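You operate a simulated robot arm through the tools that you are given. There is no shell and no other tool.

Carry out the task below with a simulated robot arm. There is one attempt and no reset: what you move stays moved.

Task
Put some things from the counter top away. At the end: the green polish tin from the counter top is in the drawer over the recycling; the white stain stick from the counter top stands on top of the red ribbon spool; the black shoe brush from the counter top is in the drawer over the recycling; whatever was shut is shut again. Leave all else as you found it, and nothing knocked over (what rides in a drawer may roll over).

Only the result counts: the job must be done as asked and must still hold three seconds after the hand-in. Knocking over, shifting, dropping, spilling or breaking anything else fails it.

Robot
A 6-joint arm with a two-finger parallel gripper, fixed in place. Base frame: the origin is on the floor under the middle of its stand, x ahead of it, y to its left, z up; the work surface is at about z = 90. Readings come in cm, rad, newtons and seconds.
With the tool pointing down near the work surface it reaches from about 24 to 66 cm from the base axis. Its first joint turns from -1.152 to 1.152 rad. Payload 2.9 kg.
Tool frame: the origin (TCP) lies between the finger pads and is the grasp point; the fingertips stand 3 cm ahead of it; z points along the fingers, y is the line along which they close. The gripper opens to 11 cm. The fingers are 2 cm wide and 1 cm thick; the gripper's body (4.8 by 11.2 cm) begins 5.5 cm behind the TCP.
Orientation is that of the tool frame in the base frame, as [roll, pitch, yaw] about the fixed x, y, z axes, in that order (R = Rz(yaw) Ry(pitch) Rx(roll)). With the fingers straight down and closing along the base's y, the tool's x points along the base's -x, its y along +y and its z along -z.

Tools
- The arm moves only by the tool servo_tool. Its argument "plan" is one flat list of numbers, 7 for each row, row after row: the opening in per cent of the stroke, from 0 (shut) to 100 (fully open), then the shift along the tool's x, y, z in cm, then the turn, a rotation vector about the tool's x, y, z in rad. In form: [jaw, tx, ty, tz, wx, wy, wz, jaw, tx, ty, tz, wx, wy, wz, ...]. A call has 1 to 20 rows; each row is the pose to reach, as a shift and turn from the pose commanded when the call began, along the tool's axes at that moment. Rows are played at 5 a second. More than 5 cm and 0.15 rad between two rows, or a gripper value outside its range, and nothing of the call is played. Where a pose cannot be reached the arm comes as near as it can. A force on the tool above 40 N (or 10 N above the force at the start of the call, whichever is more), or a blocked arm, ends the call early, and 0.2 s more pass. The fingers move at their own pace (about 10.8 cm/s each) and stop on an object; they squeeze with about 35 N. The grip force told is the motor's: it shows also when the fingers shut on nothing. Time passes only in rows, and 0.2 s behind the last, so rows that repeat a pose let the fingers close. The reply holds the time, the measured pose of the TCP, the force on the tool along the base axes, the opening and the grip force, in the units named above and with some noise, with the torque about the TCP (base axes, N m) and any sound that the robot's microphone picked up, and new pictures: "pictures" is both (left out), scene, wrist or none.
- Cameras (640 x 400 px; columns grow to the right, rows downward): "scene" is fixed at [7.16, 44.3, 137.42]; the picture's right is [-0.72, -0.70, 0.00], its down [-0.43, 0.45, -0.78] and it looks along [0.55, -0.56, -0.62] (base axes); focal length 263 px, centre (320, 200). "wrist" rides on the gripper at [7.2, 1.7, -10.3] in the tool frame; the picture's right is [-0.23, 0.97, 0.00], its down [-0.76, -0.18, -0.62] and it looks along [-0.61, -0.14, 0.78] (tool axes); focal length 222 px, centre (320, 200). There is no depth. A picture from a camera that has moved, and an enlarged one, comes with that camera's place and axes in the base frame and with its lens. The place of the scene camera against the robot may be out by one fixed shift of up to 1.2 cm in any direction.
- enlarge(camera, box): a new picture of the part [left, top, right, bottom] of that camera's present view, enlarged. The clock stands still meanwhile.
- sign_off(): hands the job in; it is judged then, once.

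Places have to be worked out from the pictures, the camera data and where the tool is seen. Open the gripper and draw the arm clear of the work before you hand the job in, unless the task says otherwise.

The tools are called after ">>>" as name(argument=value, ...) on one line, values as JSON. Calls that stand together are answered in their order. servo_tool: Moves the arm, as the interface text tells. Its arguments: {"type":"object","properties":{"plan":{"type":"array","items":{"type":"number"}},"pictures":{"type":"string","enum":["both","scene","wrist","none"]}},"required":["plan"]} The other tools are called the same way: enlarge (camera, box) takes an enlarged picture of a part of a camera's view; sign_off () hands the job in.

At the start:

```text
clock: 0.0
tcp_pos: [42.55, -4.22, 119.24]
ee_rot: [-3.141, 0.0, 3.141]
wrist_force: [0.0, -0.1, 0.3]
torque: [-0.02, -0.04, -0.02]
finger_gap: 11.01
gripper_force: 0.1
```

scene: 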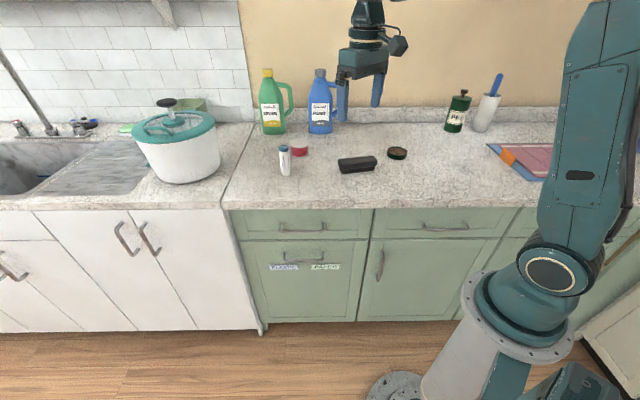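
wrist: 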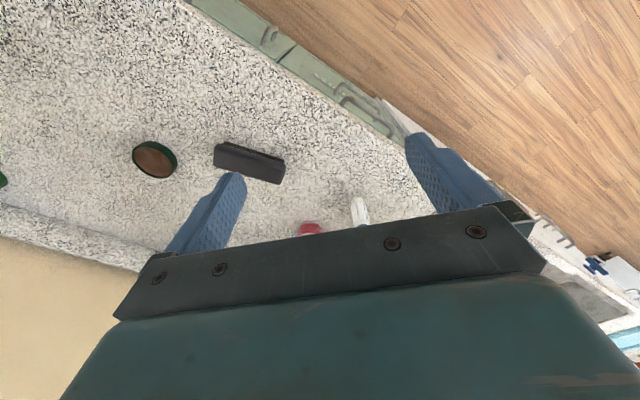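

I'll start by looking at enlarged views of the items, the drawers and the labels before moving anything.

>>> enlarge(camera="scene", box=[240, 130, 440, 255])

>>> enlarge(camera="scene", box=[220, 200, 540, 400])

>>> enlarge(camera="wrist", box=[100, 100, 420, 300])

```text
3.20 times, centred on (340, 192) of scene
camera zoom: at [7.16, 44.3, 137.42], right [-0.72, -0.7, 0.0], down [-0.43, 0.45, -0.78], along [0.55, -0.56, -0.62], focal length 842 px, centre (256, 224)
```

zoom: 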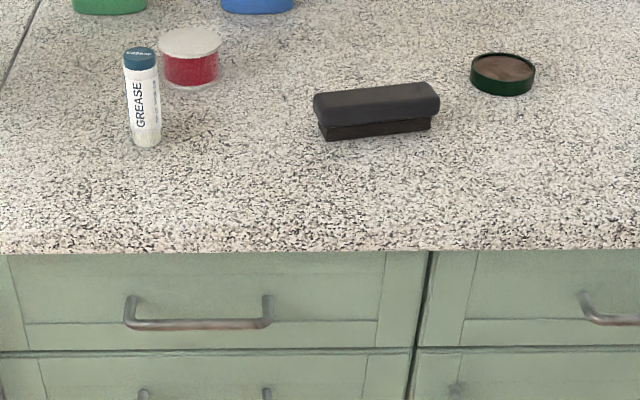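

```text
2.00 times, centred on (380, 300) of scene
camera zoom: at [7.16, 44.3, 137.42], right [-0.72, -0.7, 0.0], down [-0.43, 0.45, -0.78], along [0.55, -0.56, -0.62], focal length 526 px, centre (200, 0)
```

zoom: 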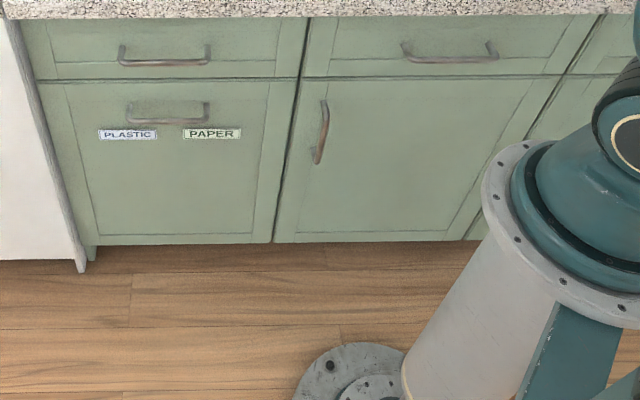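

```text
2.00 times, centred on (260, 200) of wrist
camera zoom: at [35.24, -2.52, 129.54], right [0.23, 0.97, 0.0], down [0.76, -0.18, 0.62], along [0.61, -0.14, -0.78], focal length 444 px, centre (440, 200)
```

zoom: 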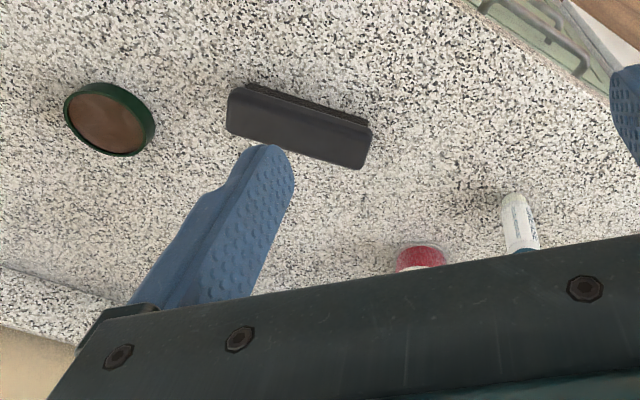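

The left drawer sits directly above the pull-out marked PLASTIC/PAPER, so that is the drawer over the recycling; its bar handle is at roughly (50, 8, 82.5). I'll swing left and yaw the tool 45° so its closing axis is square to the cabinet front.

>>> servo_tool(plan=[100, 1.1, 3.4, 1.5, 0, 0, -0.131, 100, 2.2, 6.8, 3.0, 0, 0, -0.262, 100, 3.3, 10.2, 4.5, 0, 0, -0.393, 100, 4.4, 13.6, 6.0, 0, 0, -0.524, 100, 5.5, 17.0, 7.5, 0, 0, -0.655, 100, 6.5, 20.4, 9.0, 0, 0, -0.785], pictures="both")

```text
clock: 1.4
tcp_pos: [36.0, 15.78, 109.99]
ee_rot: [3.14, -0.001, -2.354]
wrist_force: [0.9, -0.1, -0.4]
torque: [-0.02, 0.04, 0.01]
finger_gap: 11.02
gripper_force: 0.0
camera wrist: at [29.61, 12.02, 120.3], right [-0.53, 0.85, 0.0], down [0.66, 0.41, 0.62], along [0.53, 0.33, -0.78], focal length 222 px, centre (320, 200)
```

scene: 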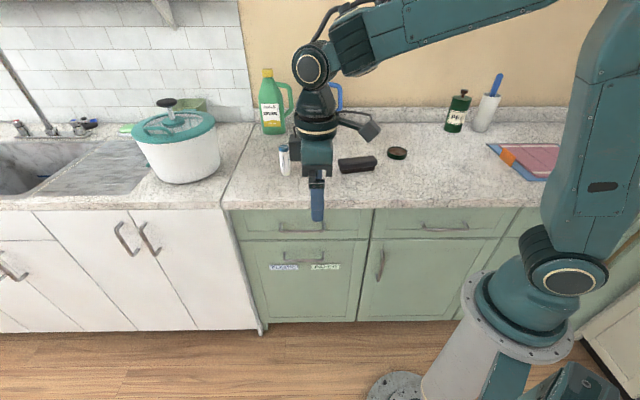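
wrist: 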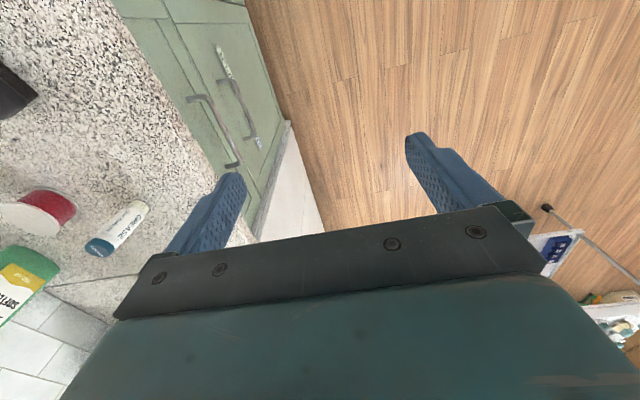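

The arm moved as commanded. Both handles show in the wrist view, so I'll enlarge it to locate the drawer handle precisely.

>>> enlarge(camera="wrist", box=[120, 40, 320, 165])

>>> enlarge(camera="wrist", box=[0, 150, 200, 275])

```text
3.20 times, centred on (220, 102) of wrist
camera zoom: at [29.61, 12.02, 120.3], right [-0.53, 0.85, 0.0], down [0.66, 0.41, 0.62], along [0.53, 0.33, -0.78], focal length 711 px, centre (640, 512)
```

zoom: 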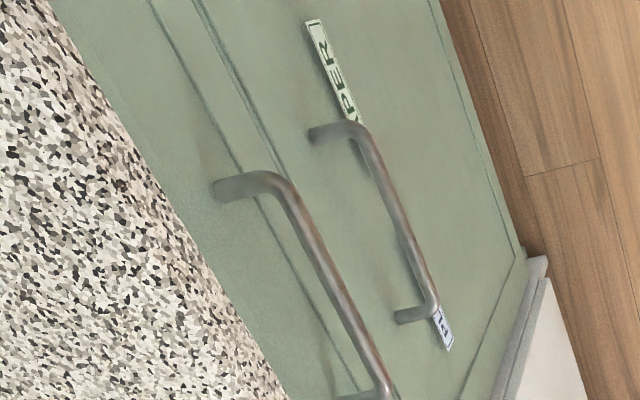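

```text
3.20 times, centred on (100, 212) of wrist
camera zoom: at [29.61, 12.02, 120.3], right [-0.53, 0.85, 0.0], down [0.66, 0.41, 0.62], along [0.53, 0.33, -0.78], focal length 711 px, centre (1024, 160)
```

zoom: 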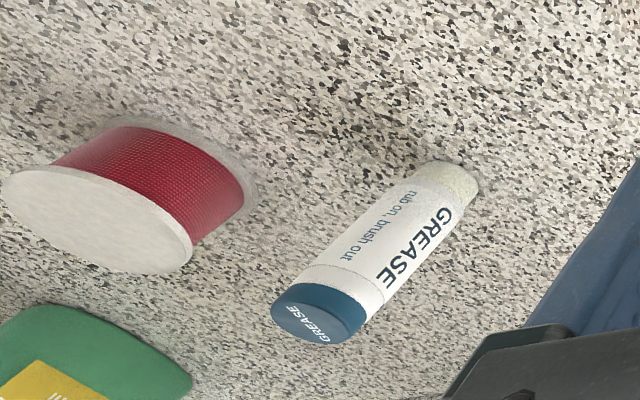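

The two views put the drawer bar near (53.4, 4.6, 78), with the counter's front edge about 35 cm out along the cabinet normal. Next I lower in front of the cabinet and tilt the tool 60° toward it, stopping about 14 cm short of the bar.

>>> servo_tool(plan=[100, -0.55, -1.0, 3.1, 0.131, 0, 0, 100, -1.1, -2.0, 6.2, 0.262, 0, 0, 100, -1.65, -3.0, 9.3, 0.393, 0, 0, 100, -2.2, -4.0, 12.5, 0.524, 0, 0, 100, -2.75, -5.0, 15.6, 0.655, 0, 0, 100, -3.3, -6.0, 18.7, 0.786, 0, 0, 100, -3.85, -7.0, 21.8, 0.917, 0, 0, 100, -4.4, -8.0, 25.0, 1.047, 0, 0], pictures="both")

```text
clock: 3.2
tcp_pos: [44.69, 13.66, 85.01]
ee_rot: [-2.091, 0.0, -2.355]
wrist_force: [0.0, 0.2, -0.5]
torque: [0.01, -0.01, 0.0]
finger_gap: 11.01
gripper_force: 0.0
camera wrist: at [32.69, 15.47, 88.75], right [-0.18, 0.5, -0.84], down [0.22, 0.86, 0.47], along [0.96, -0.1, -0.27], focal length 222 px, centre (320, 200)
```

scene: 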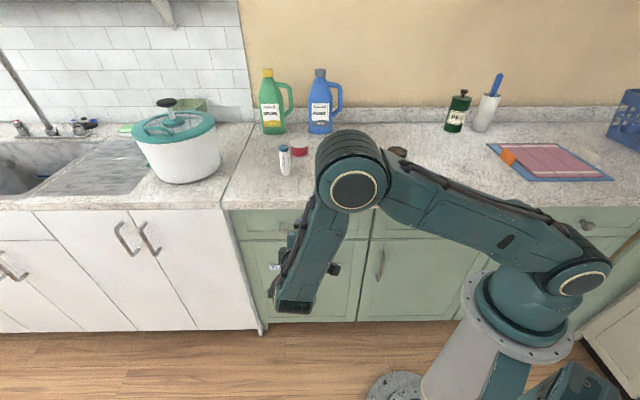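
wrist: 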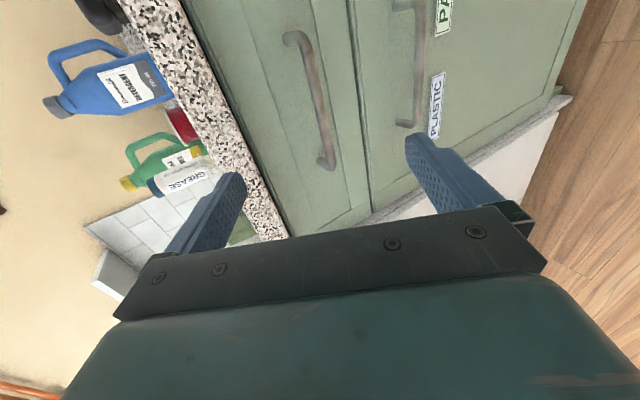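

The tool is tilted and the bar is now well in view, with its length running up and down in this picture. I'll enlarge it to get a better fix.

>>> enlarge(camera="wrist", box=[190, 10, 430, 160])

>>> enlarge(camera="wrist", box=[200, 90, 440, 240])

```text
2.67 times, centred on (310, 85) of wrist
camera zoom: at [32.69, 15.47, 88.75], right [-0.18, 0.5, -0.84], down [0.22, 0.86, 0.47], along [0.96, -0.1, -0.27], focal length 592 px, centre (347, 507)
```

zoom: 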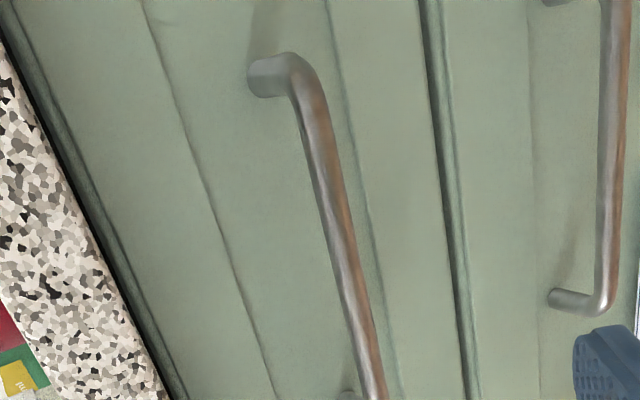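

```text
2.67 times, centred on (320, 165) of wrist
camera zoom: at [32.69, 15.47, 88.75], right [-0.18, 0.5, -0.84], down [0.22, 0.86, 0.47], along [0.96, -0.1, -0.27], focal length 592 px, centre (320, 293)
```

zoom: 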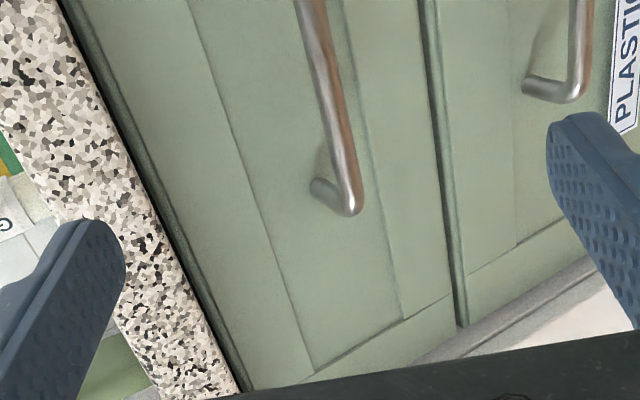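

The bar solves to about 34.5 cm out along the cabinet normal and z = 77.8, parallel to the front. It lies straight ahead along the tool axis, so I'll narrow the jaw to about 4.5 cm and approach 9 cm, then check.

>>> servo_tool(plan=[41, 0, 0, 1, 0, 0, 0, 41, -0.1, 0, 3, 0, 0, 0, 41, -0.2, 0, 5, 0, 0, 0, 41, -0.2, 0, 7, 0, 0, 0, 41, -0.2, 0, 9, 0, 0, 0, 41, -0.2, 0, 9, 0, 0, 0], pictures="wrist")

```text
clock: 4.6
tcp_pos: [50.44, 8.09, 80.82]
ee_rot: [-2.095, 0.0, -2.357]
wrist_force: [0.6, -1.2, -0.2]
torque: [-0.01, 0.03, 0.0]
finger_gap: 4.49
gripper_force: 0.1
camera wrist: at [38.32, 10.09, 84.44], right [-0.18, 0.51, -0.84], down [0.22, 0.86, 0.47], along [0.96, -0.1, -0.27], focal length 222 px, centre (320, 200)
```

wrist: 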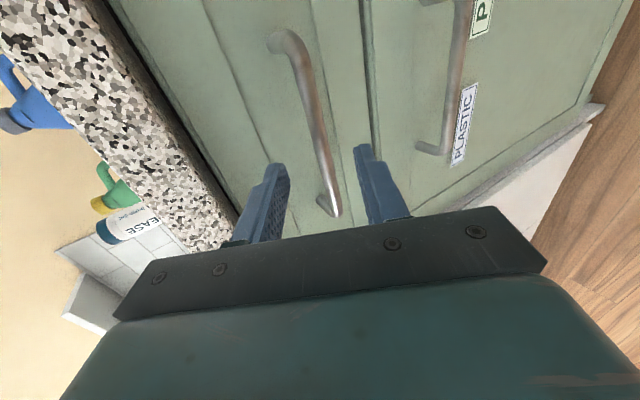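

The bar runs between the fingertips as predicted. I'll advance another 3.8 cm and close on it.

>>> servo_tool(plan=[41, 0, 0.15, 1.9, 0, 0, 0, 41, 0, 0.3, 3.8, 0, 0, 0, 41, 0, 0.3, 3.8, 0, 0, 0, 0, 0, 0.3, 3.8, 0, 0, 0, 0, 0, 0.3, 3.8, 0, 0, 0, 0, 0, 0.3, 3.8, 0, 0, 0], pictures="wrist")

```text
clock: 6.0
tcp_pos: [52.54, 5.91, 78.65]
ee_rot: [-2.09, 0.002, -2.357]
wrist_force: [-1.0, -3.0, 20.8]
torque: [-0.33, 0.02, -0.26]
finger_gap: 1.15
gripper_force: 44.4
camera wrist: at [40.58, 7.84, 82.26], right [-0.18, 0.5, -0.85], down [0.22, 0.86, 0.46], along [0.96, -0.1, -0.26], focal length 222 px, centre (320, 200)
```

wrist: 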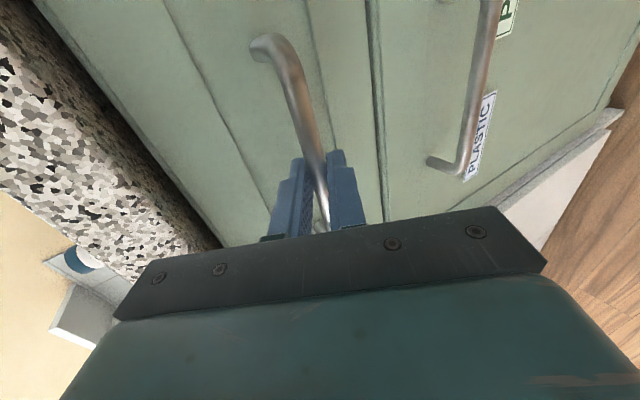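

The grip closed on the bar with a gap of 1.15 cm. I'll ease the small upward load and pull straight out along the drawer's axis.

>>> servo_tool(plan=[0, 0, -0.2, 0, 0, 0, 0, 0, 0, 0.3, -0.87, 0, 0, 0, 0, 0, 0.8, -1.74, 0, 0, 0, 0, 0, 1.54, -3.04, 0, 0, 0, 0, 0, 2.28, -4.34, 0, 0, 0, 0, 0, 3.03, -5.64, 0, 0, 0, 0, 0, 3.78, -6.94, 0, 0, 0], pictures="both")

```text
clock: 7.6
tcp_pos: [46.96, 11.68, 78.67]
ee_rot: [-2.1, -0.004, -2.355]
wrist_force: [-2.5, -2.7, -15.8]
torque: [0.65, -0.35, 0.78]
finger_gap: 1.18
gripper_force: 44.5
camera wrist: at [34.9, 13.51, 82.42], right [-0.19, 0.51, -0.84], down [0.22, 0.86, 0.47], along [0.96, -0.1, -0.27], focal length 222 px, centre (320, 200)
```

scene: 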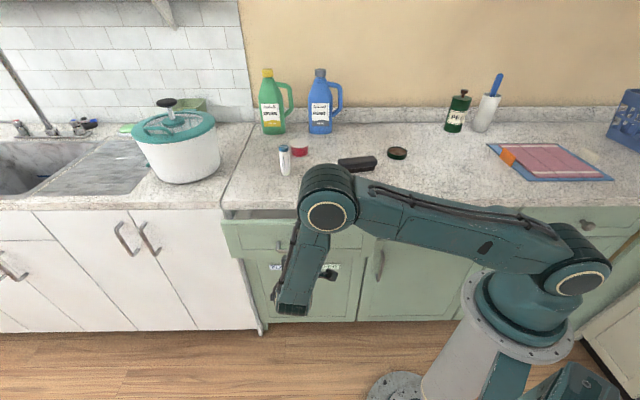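
wrist: 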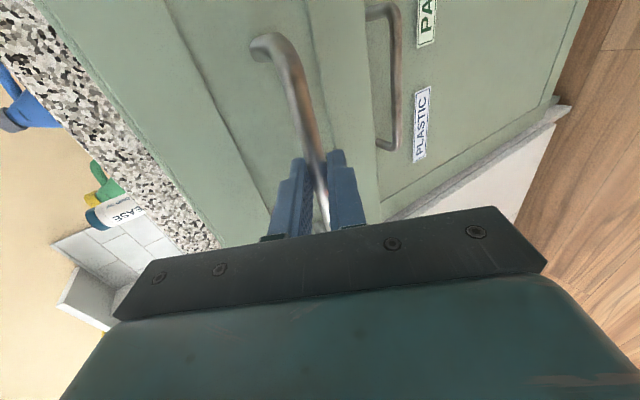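

The drawer has come out about 8 cm and the grip is holding. I'll trim the height slightly and pull another 10 cm.

>>> servo_tool(plan=[0, 0, 0.15, 0, 0, 0, 0, 0, 0, 0.9, -1.3, 0, 0, 0, 0, 0, 1.65, -2.6, 0, 0, 0, 0, 0, 2.4, -3.9, 0, 0, 0, 0, 0, 3.15, -5.2, 0, 0, 0, 0, 0, 3.9, -6.5, 0, 0, 0, 0, 0, 4.65, -7.8, 0, 0, 0, 0, 0, 5.15, -8.66, 0, 0, 0], pictures="both")

```text
clock: 9.4
tcp_pos: [39.75, 18.77, 78.59]
ee_rot: [-2.092, -0.001, -2.358]
wrist_force: [1.4, -1.0, 5.2]
torque: [-0.46, 0.31, -0.59]
finger_gap: 1.15
gripper_force: 44.7
camera wrist: at [27.75, 20.68, 82.31], right [-0.18, 0.5, -0.84], down [0.22, 0.86, 0.47], along [0.96, -0.1, -0.27], focal length 222 px, centre (320, 200)
```

scene: 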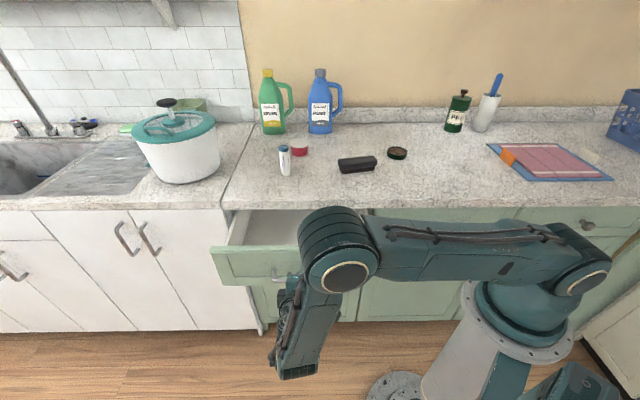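
wrist: 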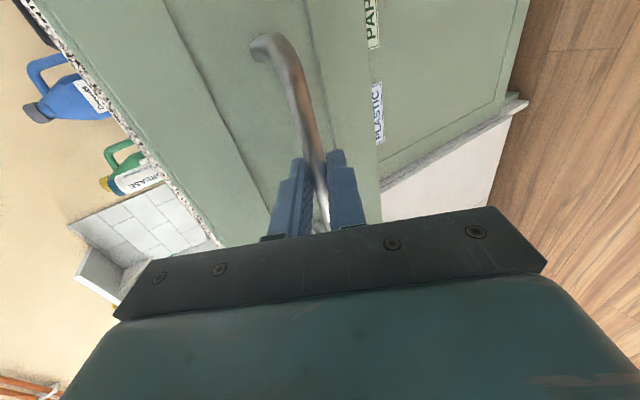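

It is open about 18 cm and runs smoothly. I'll pull another 6 cm for more working room.

>>> servo_tool(plan=[0, 0, 0.65, -1.13, 0, 0, 0, 0, 0, 1.3, -2.25, 0, 0, 0, 0, 0, 1.95, -3.38, 0, 0, 0, 0, 0, 2.5, -4.33, 0, 0, 0, 0, 0, 3.0, -5.2, 0, 0, 0], pictures="scene")

```text
clock: 10.6
tcp_pos: [35.58, 22.81, 78.56]
ee_rot: [-2.096, -0.003, -2.356]
wrist_force: [-8.5, -8.9, 6.3]
torque: [0.42, -0.51, 1.0]
finger_gap: 1.16
gripper_force: 44.5
```

scene: 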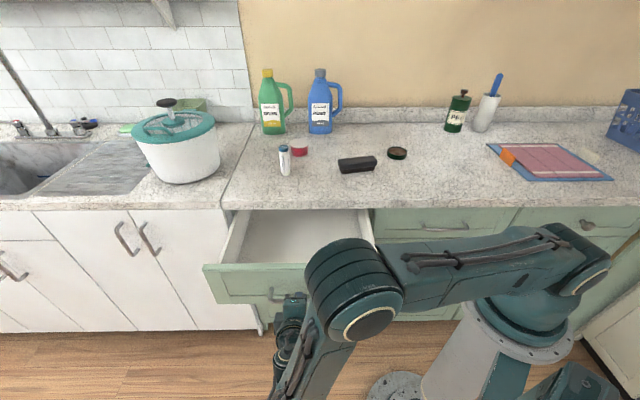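

The drawer is open about 24 cm and looks empty inside. I'll open the jaw, back straight off the bar along the tool axis, and then look again.

>>> servo_tool(plan=[41, 0, 0, 0, 0, 0, 0, 41, 0, 0, 0, 0, 0, 0, 41, 0, 0, -1.5, 0, 0, 0, 41, 0, 0, -3.5, 0, 0, 0, 41, 0, 0, -5.5, 0, 0, 0, 41, 0, 0, -7, 0, 0, 0], pictures="both")

```text
clock: 12.0
tcp_pos: [36.42, 24.41, 82.12]
ee_rot: [-2.092, 0.004, -2.356]
wrist_force: [0.4, 0.3, 2.1]
torque: [0.13, 0.14, -0.06]
finger_gap: 4.52
gripper_force: 0.1
out of reach, approached as far as the arm can: row 3, 4, 5, 6
camera wrist: at [24.46, 26.21, 85.8], right [-0.18, 0.51, -0.84], down [0.22, 0.86, 0.47], along [0.96, -0.1, -0.26], focal length 222 px, centre (320, 200)
```

scene: 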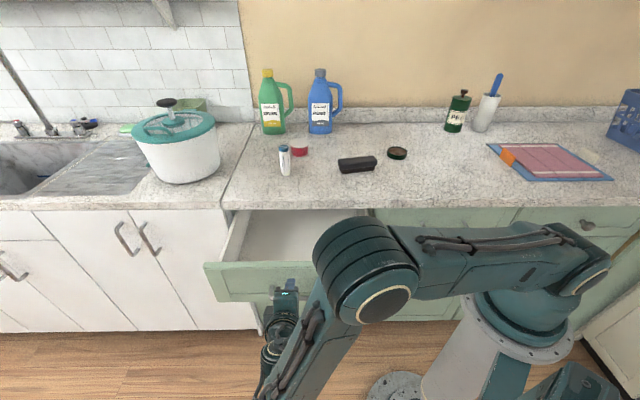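
wrist: 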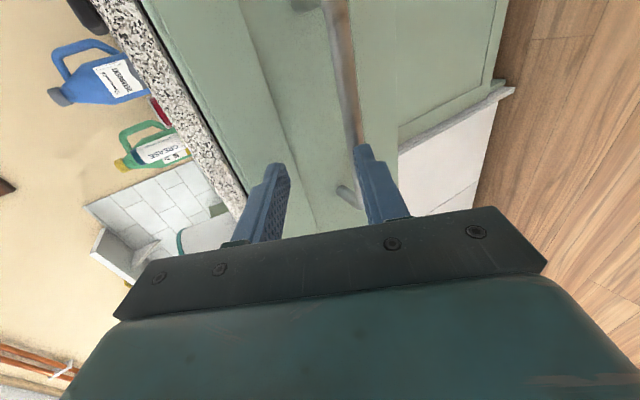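

The first joint reached its limit while backing off, but the fingers ended up clear of the bar with no contact force. I'll rise straight up and shift slightly right, away from that limit.

>>> servo_tool(plan=[41, 0.3, -2.2, -1.25, 0, 0, 0, 41, 0.8, -4.4, -2.5, 0, 0, 0, 41, 1.4, -6.6, -3.75, 0, 0, 0, 41, 2.0, -8.8, -5.0, 0, 0, 0, 41, 2.5, -11.0, -6.25, 0, 0, 0, 41, 3.0, -13.0, -7.5, 0, 0, 0], pictures="scene")

```text
clock: 13.4
tcp_pos: [35.44, 21.74, 97.07]
ee_rot: [-2.096, 0.001, -2.359]
wrist_force: [0.8, 0.2, -0.5]
torque: [0.0, 0.01, -0.01]
finger_gap: 4.5
gripper_force: 0.1
out of reach, approached as far as the arm can: row 1, 2, 3, 4, 5, 6
```

scene: 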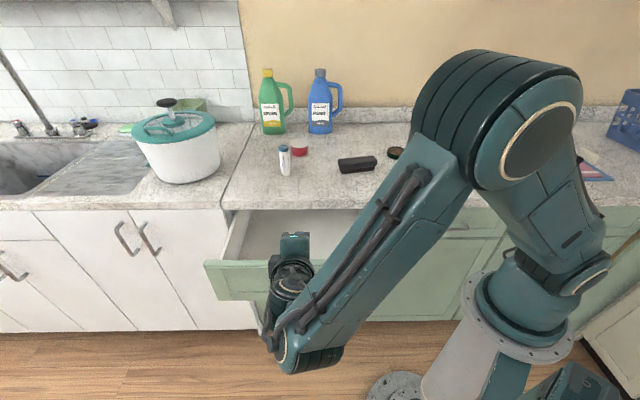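

I'm above the drawer front now. I'll bring the tool back to straight down while rising a further 8 cm.

>>> servo_tool(plan=[41, 0, -0.87, -0.5, -0.131, 0, 0, 41, 0, -1.73, -1, -0.262, 0, 0, 41, 0, -2.6, -1.5, -0.393, 0, 0, 41, 0, -3.46, -2, -0.524, 0, 0, 60, 0, -4.33, -2.5, -0.655, 0, 0, 60, 0, -5.2, -3, -0.786, 0, 0, 60, 0, -6.06, -3.5, -0.917, 0, 0, 60, 0, -6.93, -4, -1.047, 0, 0, 60, 0, -6.93, -4, -1.047, 0, 0], pictures="both")

```text
clock: 15.4
tcp_pos: [35.35, 21.74, 104.99]
ee_rot: [3.139, 0.001, -2.355]
wrist_force: [-0.1, -0.3, -0.9]
torque: [-0.01, 0.01, -0.01]
finger_gap: 6.6
gripper_force: 0.0
camera wrist: at [29.07, 17.87, 115.32], right [-0.53, 0.85, 0.0], down [0.66, 0.41, 0.62], along [0.53, 0.33, -0.78], focal length 222 px, centre (320, 200)
```

scene: 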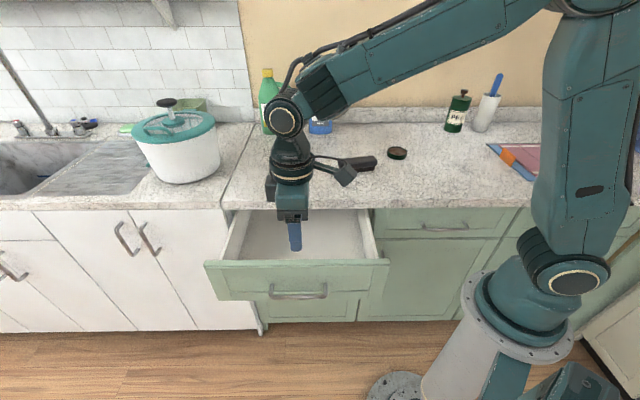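
wrist: 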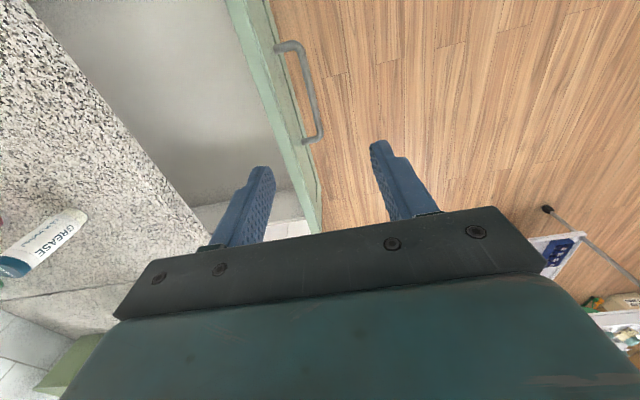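

The arm is upright again and the drawer interior is visible and empty. I'll enlarge to judge the depth of its floor and walls.

>>> enlarge(camera="scene", box=[195, 195, 405, 325])

>>> enlarge(camera="wrist", box=[40, 0, 360, 200])

```text
3.05 times, centred on (300, 260) of scene
camera zoom: at [7.16, 44.3, 137.42], right [-0.72, -0.7, 0.0], down [-0.43, 0.45, -0.78], along [0.55, -0.56, -0.62], focal length 801 px, centre (381, 17)
```

zoom: 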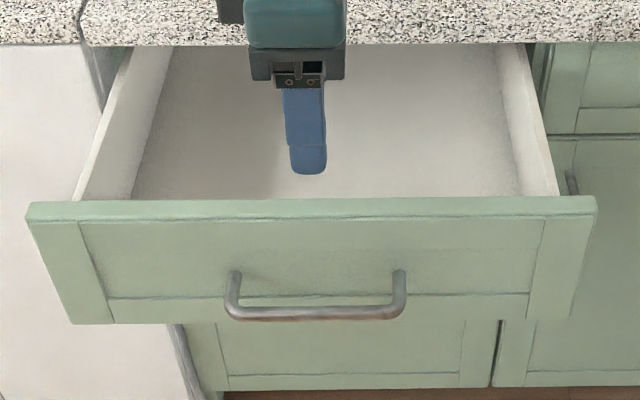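

```text
2.00 times, centred on (200, 100) of wrist
camera zoom: at [29.07, 17.87, 115.32], right [-0.53, 0.85, 0.0], down [0.66, 0.41, 0.62], along [0.53, 0.33, -0.78], focal length 444 px, centre (560, 400)
```

zoom: 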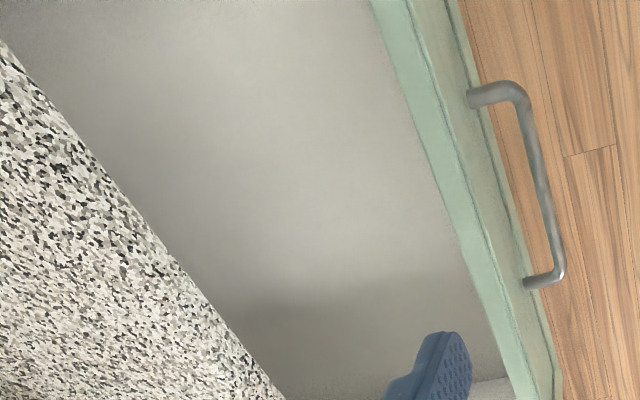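

The drawer is about 40 cm wide inside with its floor near z = 72.5, so there is plenty of room. Next I travel to above the brush, around (52.5, -20.2), turning 10° to square up with its long axis.

>>> servo_tool(plan=[60, 1.6, -3.8, -0.1, 0, 0, -0.016, 60, 3.2, -7.6, -0.2, 0, 0, -0.032, 60, 4.8, -11.4, -0.3, 0, 0, -0.048, 60, 6.4, -15.2, -0.4, 0, 0, -0.064, 60, 8.0, -19.0, -0.5, 0, 0, -0.08, 60, 9.6, -22.8, -0.6, 0, 0, -0.096, 60, 11.2, -26.6, -0.7, 0, 0, -0.112, 60, 12.8, -30.4, -0.8, 0, 0, -0.128, 60, 14.4, -34.2, -0.9, 0, 0, -0.144, 60, 16.0, -38.0, -1.0, 0, 0, -0.16, 60, 17.5, -41.75, -1.0, 0, 0, -0.175, 60, 17.5, -41.75, -1.0, 0, 0, -0.175], pictures="both")

```text
clock: 18.0
tcp_pos: [52.52, -20.21, 105.95]
ee_rot: [-3.141, 0.0, -2.182]
wrist_force: [0.1, -0.8, 0.1]
torque: [-0.01, -0.05, -0.01]
finger_gap: 6.59
gripper_force: 0.0
camera wrist: at [46.92, -25.1, 116.3], right [-0.67, 0.74, 0.0], down [0.58, 0.52, 0.62], along [0.46, 0.42, -0.78], focal length 222 px, centre (320, 200)
```

scene: 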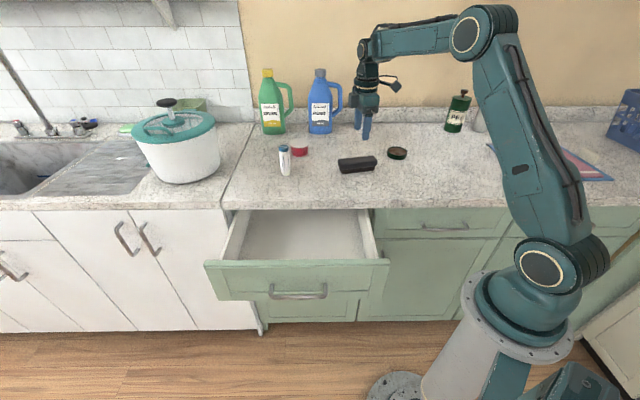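
wrist: 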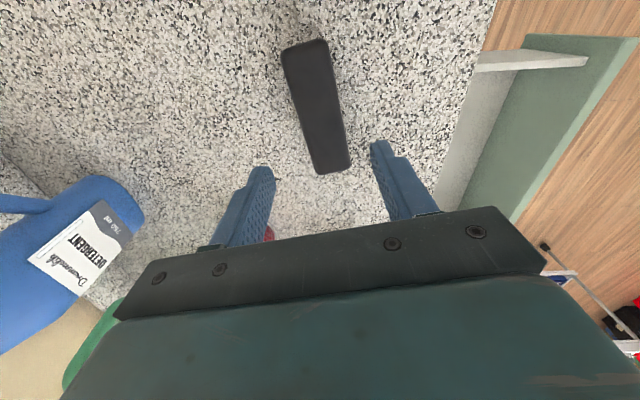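

The brush's top measures to be centred near (52.3, -20.0), 12.5 cm long at 55°, which matches the tool's yaw. I'll nudge 0.3 cm across and descend with the jaw at 6.6 cm until the tips are just above the counter, then close.

>>> servo_tool(plan=[60, 0, 0.28, 2.5, 0, 0, 0, 60, 0, 0.28, 5, 0, 0, 0, 60, 0, 0.28, 7.5, 0, 0, 0, 60, 0, 0.28, 10, 0, 0, 0, 60, 0, 0.28, 11.5, 0, 0, 0, 60, 0, 0.28, 12.2, 0, 0, 0, 60, 0, 0.28, 12.2, 0, 0, 0], pictures="both")

```text
clock: 19.6
tcp_pos: [52.22, -20.16, 93.84]
ee_rot: [3.141, 0.001, -2.181]
wrist_force: [0.3, -0.1, 0.1]
torque: [0.01, 0.04, -0.01]
finger_gap: 6.62
gripper_force: 0.1
camera wrist: at [46.72, -25.06, 104.18], right [-0.67, 0.74, 0.0], down [0.58, 0.52, 0.62], along [0.46, 0.42, -0.78], focal length 222 px, centre (320, 200)
```

scene: 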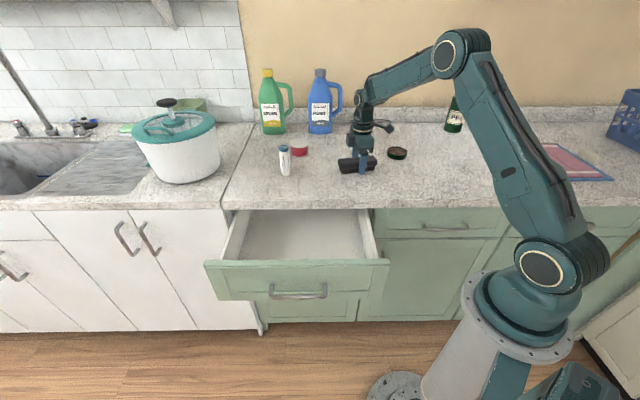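
wrist: 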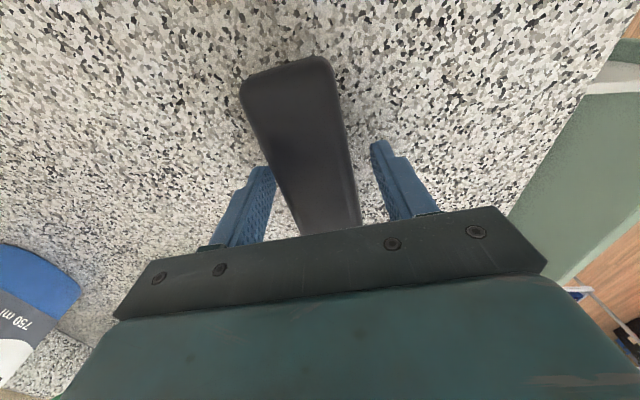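

The brush sits squarely between the fingers with nothing touching yet. Now I close the jaw and lift.

>>> servo_tool(plan=[20, 0, 0, 0, 0, 0, 0, 0, 0, 0, 0, 0, 0, 0, 0, 0, 0, 0, 0, 0, 0, 0, 0, 0, 0, 0, 0, 0, 0, 0, 0, -1.5, 0, 0, 0, 0, 0, 0, -4, 0, 0, 0, 0, 0, 0, -7, 0, 0, 0, 0, 0, 0, -10.5, 0, 0, 0, 0, 0, 0, -14, 0, 0, 0], pictures="both")

```text
clock: 21.6
tcp_pos: [52.39, -20.14, 108.07]
ee_rot: [3.138, 0.001, -2.181]
wrist_force: [-0.4, -0.8, -0.3]
torque: [0.0, -0.01, -0.02]
finger_gap: 4.33
gripper_force: 35.0
camera wrist: at [46.79, -25.0, 118.4], right [-0.67, 0.74, 0.0], down [0.58, 0.52, 0.62], along [0.46, 0.42, -0.78], focal length 222 px, centre (320, 200)
```

scene: 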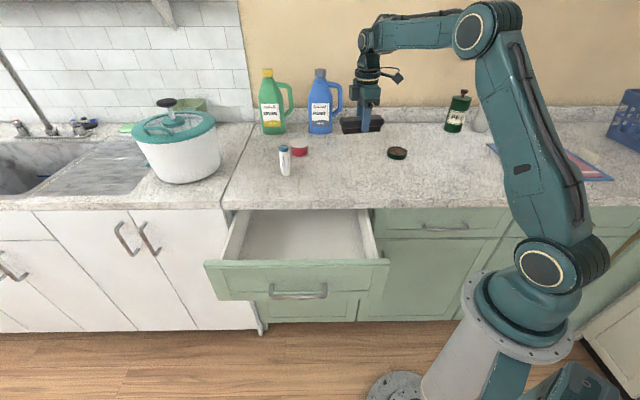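
wrist: 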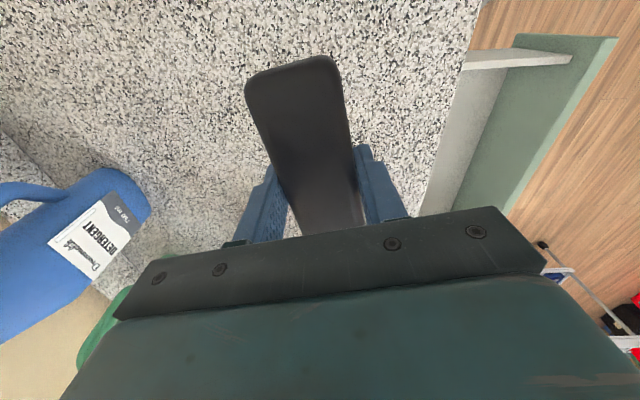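

The brush is held securely (gap 4.33 cm). I'll carry it at this height to over the open drawer, aiming for about (43.8, 7.1), squaring the yaw to the drawer on the way.

>>> servo_tool(plan=[0, -2.5, 3.2, 0, 0, 0, 0.025, 0, -5.0, 6.4, 0, 0, 0, 0.05, 0, -7.5, 9.7, 0, 0, 0, 0.075, 0, -10.0, 12.9, 0, 0, 0, 0.1, 0, -12.4, 16.1, 0, 0, 0, 0.125, 0, -14.9, 19.4, 0, 0, 0, 0.15, 0, -17.4, 22.6, 0, 0, 0, 0.175, 0, -17.4, 22.6, 0, 0, 0, 0.175], pictures="both")

```text
clock: 23.4
tcp_pos: [43.71, 7.15, 107.73]
ee_rot: [-3.141, -0.001, -2.357]
wrist_force: [0.1, 0.3, -0.7]
torque: [-0.02, -0.01, 0.05]
finger_gap: 4.35
gripper_force: 35.1
camera wrist: at [37.41, 3.27, 118.07], right [-0.53, 0.85, 0.0], down [0.66, 0.41, 0.62], along [0.53, 0.33, -0.78], focal length 222 px, centre (320, 200)
```

scene: 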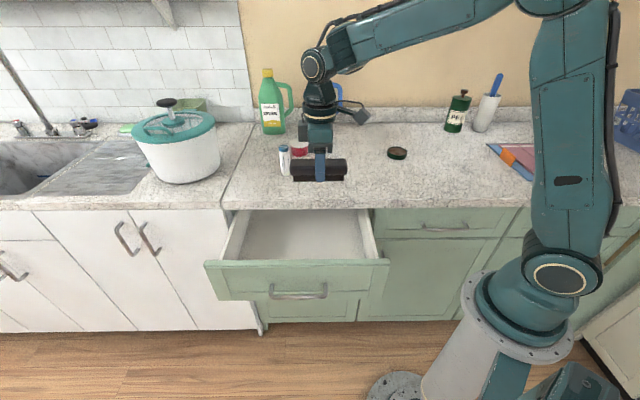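
wrist: 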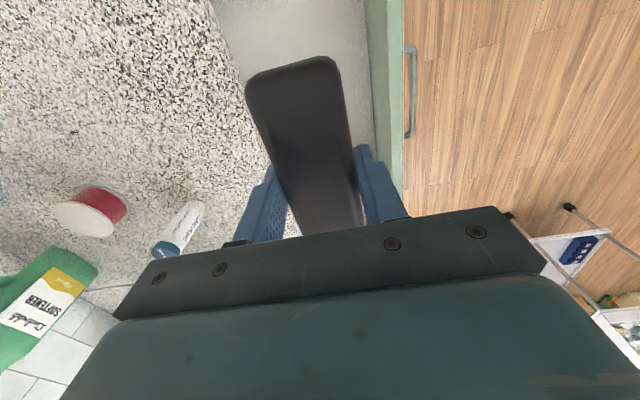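

The tool is centred between the drawer front (about 16.9 along the normal) and the counter edge (about 34.6), with the brush parallel to the front. I'll lower it into the drawer to about z = 80.

>>> servo_tool(plan=[0, 0, 0, 4, 0, 0, 0, 0, 0, 0, 8, 0, 0, 0, 0, 0, 0, 12, 0, 0, 0, 0, 0, 0, 15, 0, 0, 0, 0, 0, 0, 18, 0, 0, 0, 0, 0, 0, 21, 0, 0, 0, 0, 0, 0, 24, 0, 0, 0, 0, 0, 0, 26, 0, 0, 0, 0, 0, 0, 27.5, 0, 0, 0, 0, 0, 0, 27.5, 0, 0, 0], pictures="both")

```text
clock: 25.6
tcp_pos: [43.97, 7.34, 80.21]
ee_rot: [3.139, 0.0, -2.356]
wrist_force: [-0.8, 0.4, -1.5]
torque: [0.0, 0.0, 0.0]
finger_gap: 4.35
gripper_force: 35.1
camera wrist: at [37.48, 3.4, 90.55], right [-0.53, 0.85, 0.0], down [0.66, 0.41, 0.62], along [0.53, 0.33, -0.78], focal length 222 px, centre (320, 200)
```

scene: 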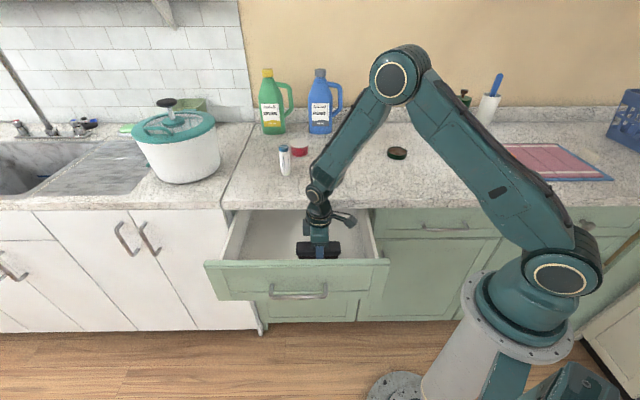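
wrist: 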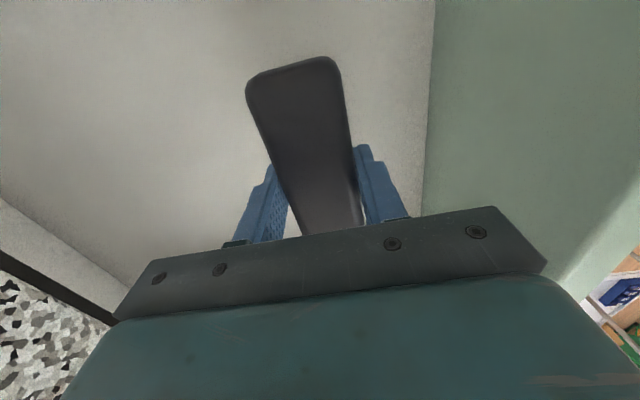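

From this view the drawer floor works out at about z = 72.8, so the brush's underside is about 3.5 cm above it. I'll lower 3.3 cm slowly and check the force.

>>> servo_tool(plan=[0, 0, 0, 1.0, 0, 0, 0, 0, 0, 0, 2.0, 0, 0, 0, 0, 0, 0, 2.6, 0, 0, 0, 0, 0, 0, 3.0, 0, 0, 0, 0, 0, 0, 3.2, 0, 0, 0, 0, 0, 0, 3.2, 0, 0, 0], pictures="wrist")

```text
clock: 27.0
tcp_pos: [43.83, 7.34, 76.97]
ee_rot: [3.141, 0.0, -2.355]
wrist_force: [0.7, -0.3, -0.2]
torque: [0.01, 0.02, -0.02]
finger_gap: 4.35
gripper_force: 35.1
camera wrist: at [37.45, 3.48, 87.34], right [-0.53, 0.85, 0.0], down [0.66, 0.41, 0.62], along [0.53, 0.33, -0.78], focal length 222 px, centre (320, 200)
```

wrist: 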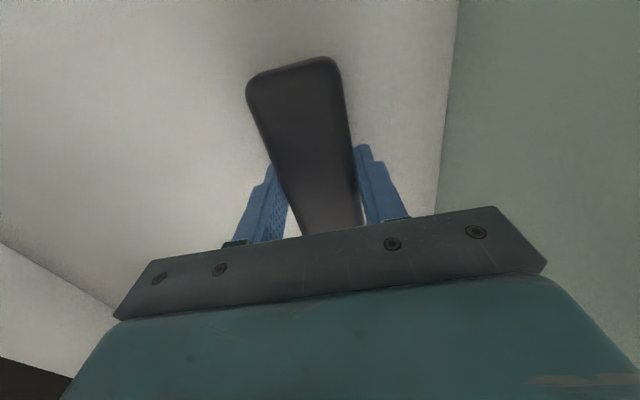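

Still no contact, and the floor re-estimates at about 72.4. I'll lower in 0.3 cm steps until the brush touches.

>>> servo_tool(plan=[0, 0, 0, 0.3, 0, 0, 0, 0, 0, 0, 0.6, 0, 0, 0, 0, 0, 0, 0.6, 0, 0, 0], pictures="none")

>>> servo_tool(plan=[0, 0, 0, 0.3, 0, 0, 0, 0, 0, 0, 0.3, 0, 0, 0], pictures="none")

```text
clock: 27.8
tcp_pos: [43.63, 7.17, 76.46]
ee_rot: [3.141, 0.0, -2.355]
wrist_force: [-0.1, 0.9, -0.6]
torque: [-0.04, 0.01, -0.02]
finger_gap: 4.34
gripper_force: 35.3
```

```text
clock: 28.4
tcp_pos: [43.65, 7.29, 76.31]
ee_rot: [-3.141, 0.0, -2.355]
wrist_force: [0.4, -0.1, -1.7]
torque: [0.01, 0.02, -0.02]
finger_gap: 4.32
gripper_force: 34.8
```

There is no contact at TCP z = 76.3, so I'll continue down in small steps.

>>> servo_tool(plan=[0, 0, 0, 0.3, 0, 0, 0, 0, 0, 0, 0.3, 0, 0, 0], pictures="none")

>>> servo_tool(plan=[0, 0, 0, 0.3, 0, 0, 0, 0, 0, 0, 0.3, 0, 0, 0], pictures="wrist")

```text
clock: 29.0
tcp_pos: [43.7, 7.3, 76.17]
ee_rot: [-3.141, 0.001, -2.358]
wrist_force: [-3.0, -0.2, 10.1]
torque: [-0.05, 0.14, 0.05]
finger_gap: 4.32
gripper_force: 34.9
```

```text
clock: 29.6
tcp_pos: [43.82, 7.25, 75.83]
ee_rot: [-3.137, 0.006, -2.358]
wrist_force: [-1.7, -2.8, 34.3]
torque: [0.04, -0.01, -0.04]
finger_gap: 4.34
gripper_force: 34.8
camera wrist: at [37.45, 3.45, 86.11], right [-0.53, 0.85, 0.0], down [0.66, 0.41, 0.63], along [0.53, 0.33, -0.78], focal length 222 px, centre (320, 200)
```

wrist: 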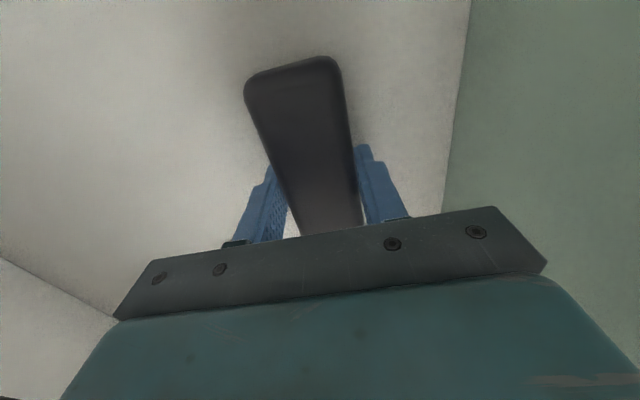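

The brush is on the drawer floor (34 N contact). I'll ease up 0.35 cm, open the jaw moderately and rise straight up.

>>> servo_tool(plan=[0, 0, 0, -0.35, 0, 0, 0, 0, 0, 0, -0.35, 0, 0, 0, 58, 0, 0, -0.35, 0, 0, 0, 58, 0, 0, -0.35, 0, 0, 0, 58, 0, 0, -2, 0, 0, 0, 58, 0, 0, -5, 0, 0, 0, 58, 0, 0, -9, 0, 0, 0, 58, 0, 0, -13, 0, 0, 0, 58, 0, 0, -17, 0, 0, 0, 58, 0, 0, -21, 0, 0, 0, 58, 0, 0, -25, 0, 0, 0, 58, 0, 0, -29, 0, 0, 0], pictures="both")

```text
clock: 32.2
tcp_pos: [43.99, 7.25, 104.9]
ee_rot: [3.141, -0.003, -2.357]
wrist_force: [-0.3, 0.7, 0.1]
torque: [0.02, 0.0, 0.02]
finger_gap: 6.4
gripper_force: 0.0
camera wrist: at [37.59, 3.39, 115.29], right [-0.53, 0.85, 0.0], down [0.67, 0.41, 0.62], along [0.53, 0.33, -0.78], focal length 222 px, centre (320, 200)
```

scene: 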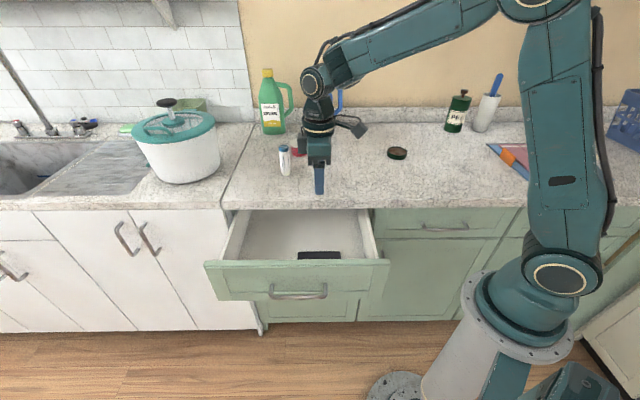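
wrist: 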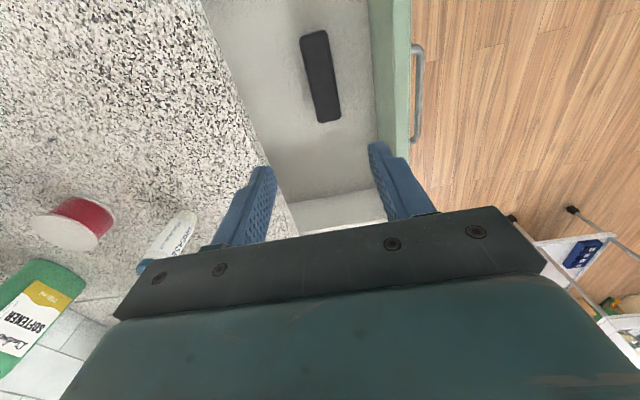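

The brush lies flat in the drawer. Now I go to above the tin, near (48, -38), opening the jaw wider on the way.

>>> servo_tool(plan=[58, 2.43, -2.9, 0, 0, 0, 0, 58, 4.86, -5.8, 0, 0, 0, 0, 58, 7.3, -8.7, 0, 0, 0, 0, 70, 9.7, -11.6, 0, 0, 0, 0, 80, 12.2, -14.5, 0, 0, 0, 0, 90, 14.6, -17.4, 0, 0, 0, 0, 90, 17.0, -20.3, 0, 0, 0, 0, 90, 19.5, -23.2, 0, 0, 0, 0, 90, 21.9, -26.1, 0, 0, 0, 0, 90, 24.3, -29.0, 0, 0, 0, 0, 90, 26.8, -32.0, 0, 0, 0, 0, 90, 29.2, -34.9, 0, 0, 0, 0, 90, 29.2, -34.9, 0, 0, 0, 0], pictures="both")

```text
clock: 35.0
tcp_pos: [47.76, -37.86, 104.55]
ee_rot: [3.141, -0.001, -2.357]
wrist_force: [0.0, -0.2, 0.0]
torque: [0.02, -0.01, 0.0]
finger_gap: 9.89
gripper_force: 0.1
camera wrist: at [41.42, -41.67, 114.94], right [-0.53, 0.85, 0.0], down [0.66, 0.41, 0.62], along [0.53, 0.33, -0.78], focal length 222 px, centre (320, 200)
```

scene: 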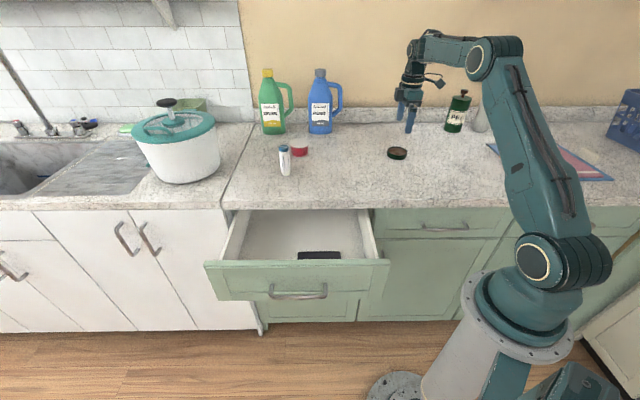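
wrist: 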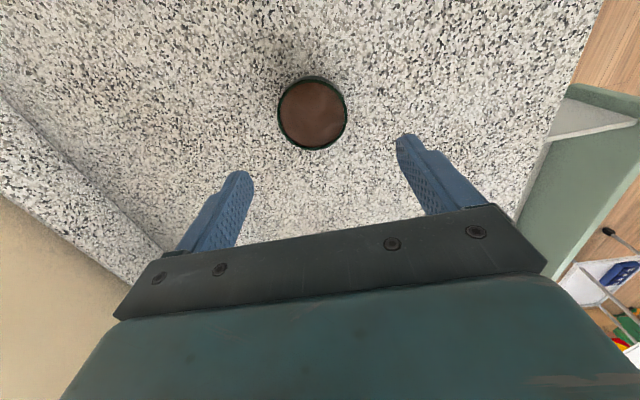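

The tin is about 7.2 cm across and centred near (47.95, -38.5). I'll correct by (0.3, -0.65) in tool axes and descend until the tips are about 0.5 cm off the counter.

>>> servo_tool(plan=[90, 0.15, -0.35, 2.5, 0, 0, 0, 90, 0.3, -0.65, 5, 0, 0, 0, 90, 0.3, -0.65, 7.5, 0, 0, 0, 90, 0.3, -0.65, 9.5, 0, 0, 0, 90, 0.3, -0.65, 10.5, 0, 0, 0, 90, 0.3, -0.65, 11.0, 0, 0, 0, 90, 0.3, -0.65, 11.0, 0, 0, 0], pictures="wrist")

```text
clock: 36.6
tcp_pos: [48.06, -38.85, 93.61]
ee_rot: [-3.141, 0.001, -2.356]
wrist_force: [-0.5, -0.4, -0.5]
torque: [-0.01, 0.0, 0.0]
finger_gap: 9.92
gripper_force: 0.1
camera wrist: at [41.75, -42.67, 103.95], right [-0.53, 0.85, 0.0], down [0.66, 0.41, 0.62], along [0.53, 0.33, -0.78], focal length 222 px, centre (320, 200)
```

wrist: 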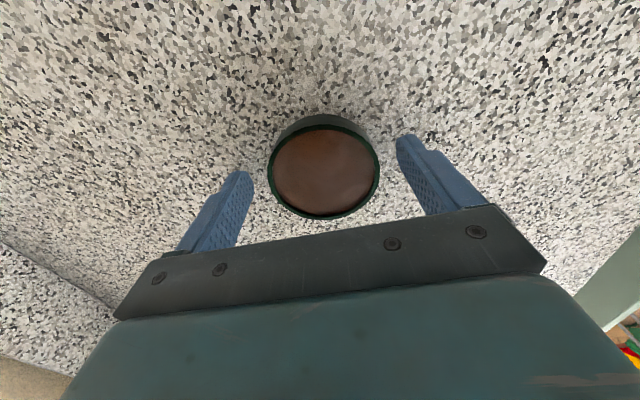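

The tin is between the fingers, off-centre by only about 0.3 cm. I'll correct that, drop 0.2 cm more and close.

>>> servo_tool(plan=[90, 0, 0.25, 0.2, 0, 0, 0, 75, 0, 0.25, 0.2, 0, 0, 0, 60, 0, 0.25, 0.2, 0, 0, 0, 40, 0, 0.25, 0.2, 0, 0, 0, 40, 0, 0.25, 0.2, 0, 0, 0, 40, 0, 0.25, 0.2, 0, 0, 0], pictures="wrist")

```text
clock: 38.0
tcp_pos: [47.89, -38.76, 93.51]
ee_rot: [3.141, 0.001, -2.356]
wrist_force: [0.1, -0.9, -0.1]
torque: [-0.05, -0.03, 0.0]
finger_gap: 7.04
gripper_force: 34.8
camera wrist: at [41.57, -42.51, 103.83], right [-0.53, 0.85, 0.0], down [0.66, 0.41, 0.62], along [0.53, 0.33, -0.78], focal length 222 px, centre (320, 200)
```

wrist: 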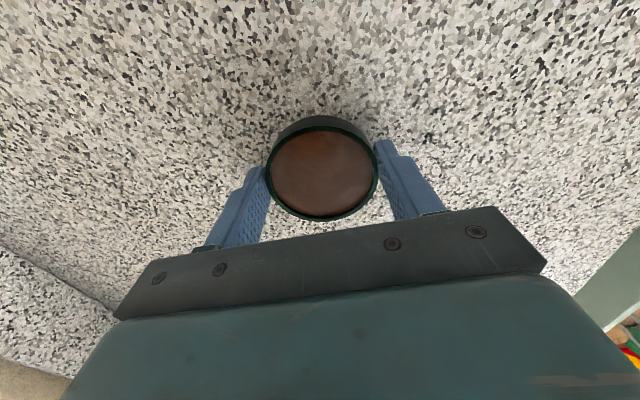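

The tin is gripped at 7.04 cm. I'll lift gently and check that it stays level.

>>> servo_tool(plan=[40, 0, 0, -0.8, 0, 0, 0, 40, 0, 0, -2, 0, 0, 0, 40, 0, 0, -4, 0, 0, 0, 40, 0, 0, -6.5, 0, 0, 0, 40, 0, 0, -9.5, 0, 0, 0, 40, 0, 0, -12.5, 0, 0, 0], pictures="both")

```text
clock: 39.4
tcp_pos: [47.77, -38.56, 105.96]
ee_rot: [3.141, -0.003, -2.356]
wrist_force: [-0.6, 0.5, -1.7]
torque: [-0.01, -0.01, -0.01]
finger_gap: 7.01
gripper_force: 35.0
camera wrist: at [41.44, -42.37, 116.27], right [-0.53, 0.85, 0.0], down [0.66, 0.41, 0.62], along [0.53, 0.33, -0.78], focal length 222 px, centre (320, 200)
```

scene: 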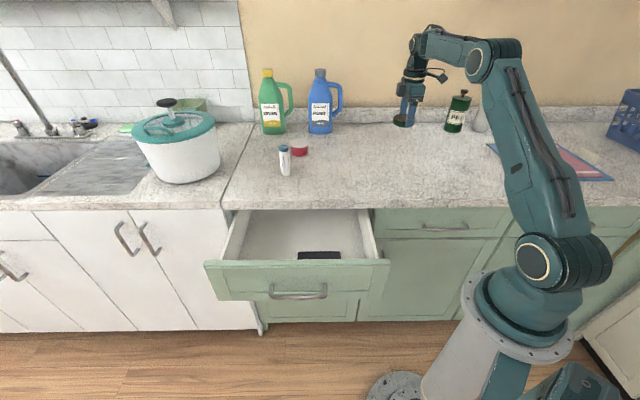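
wrist: 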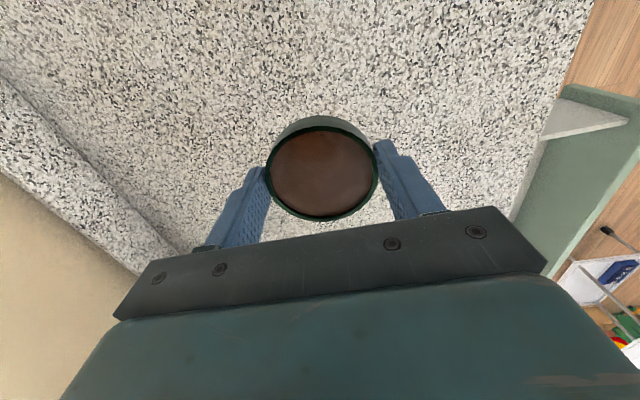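

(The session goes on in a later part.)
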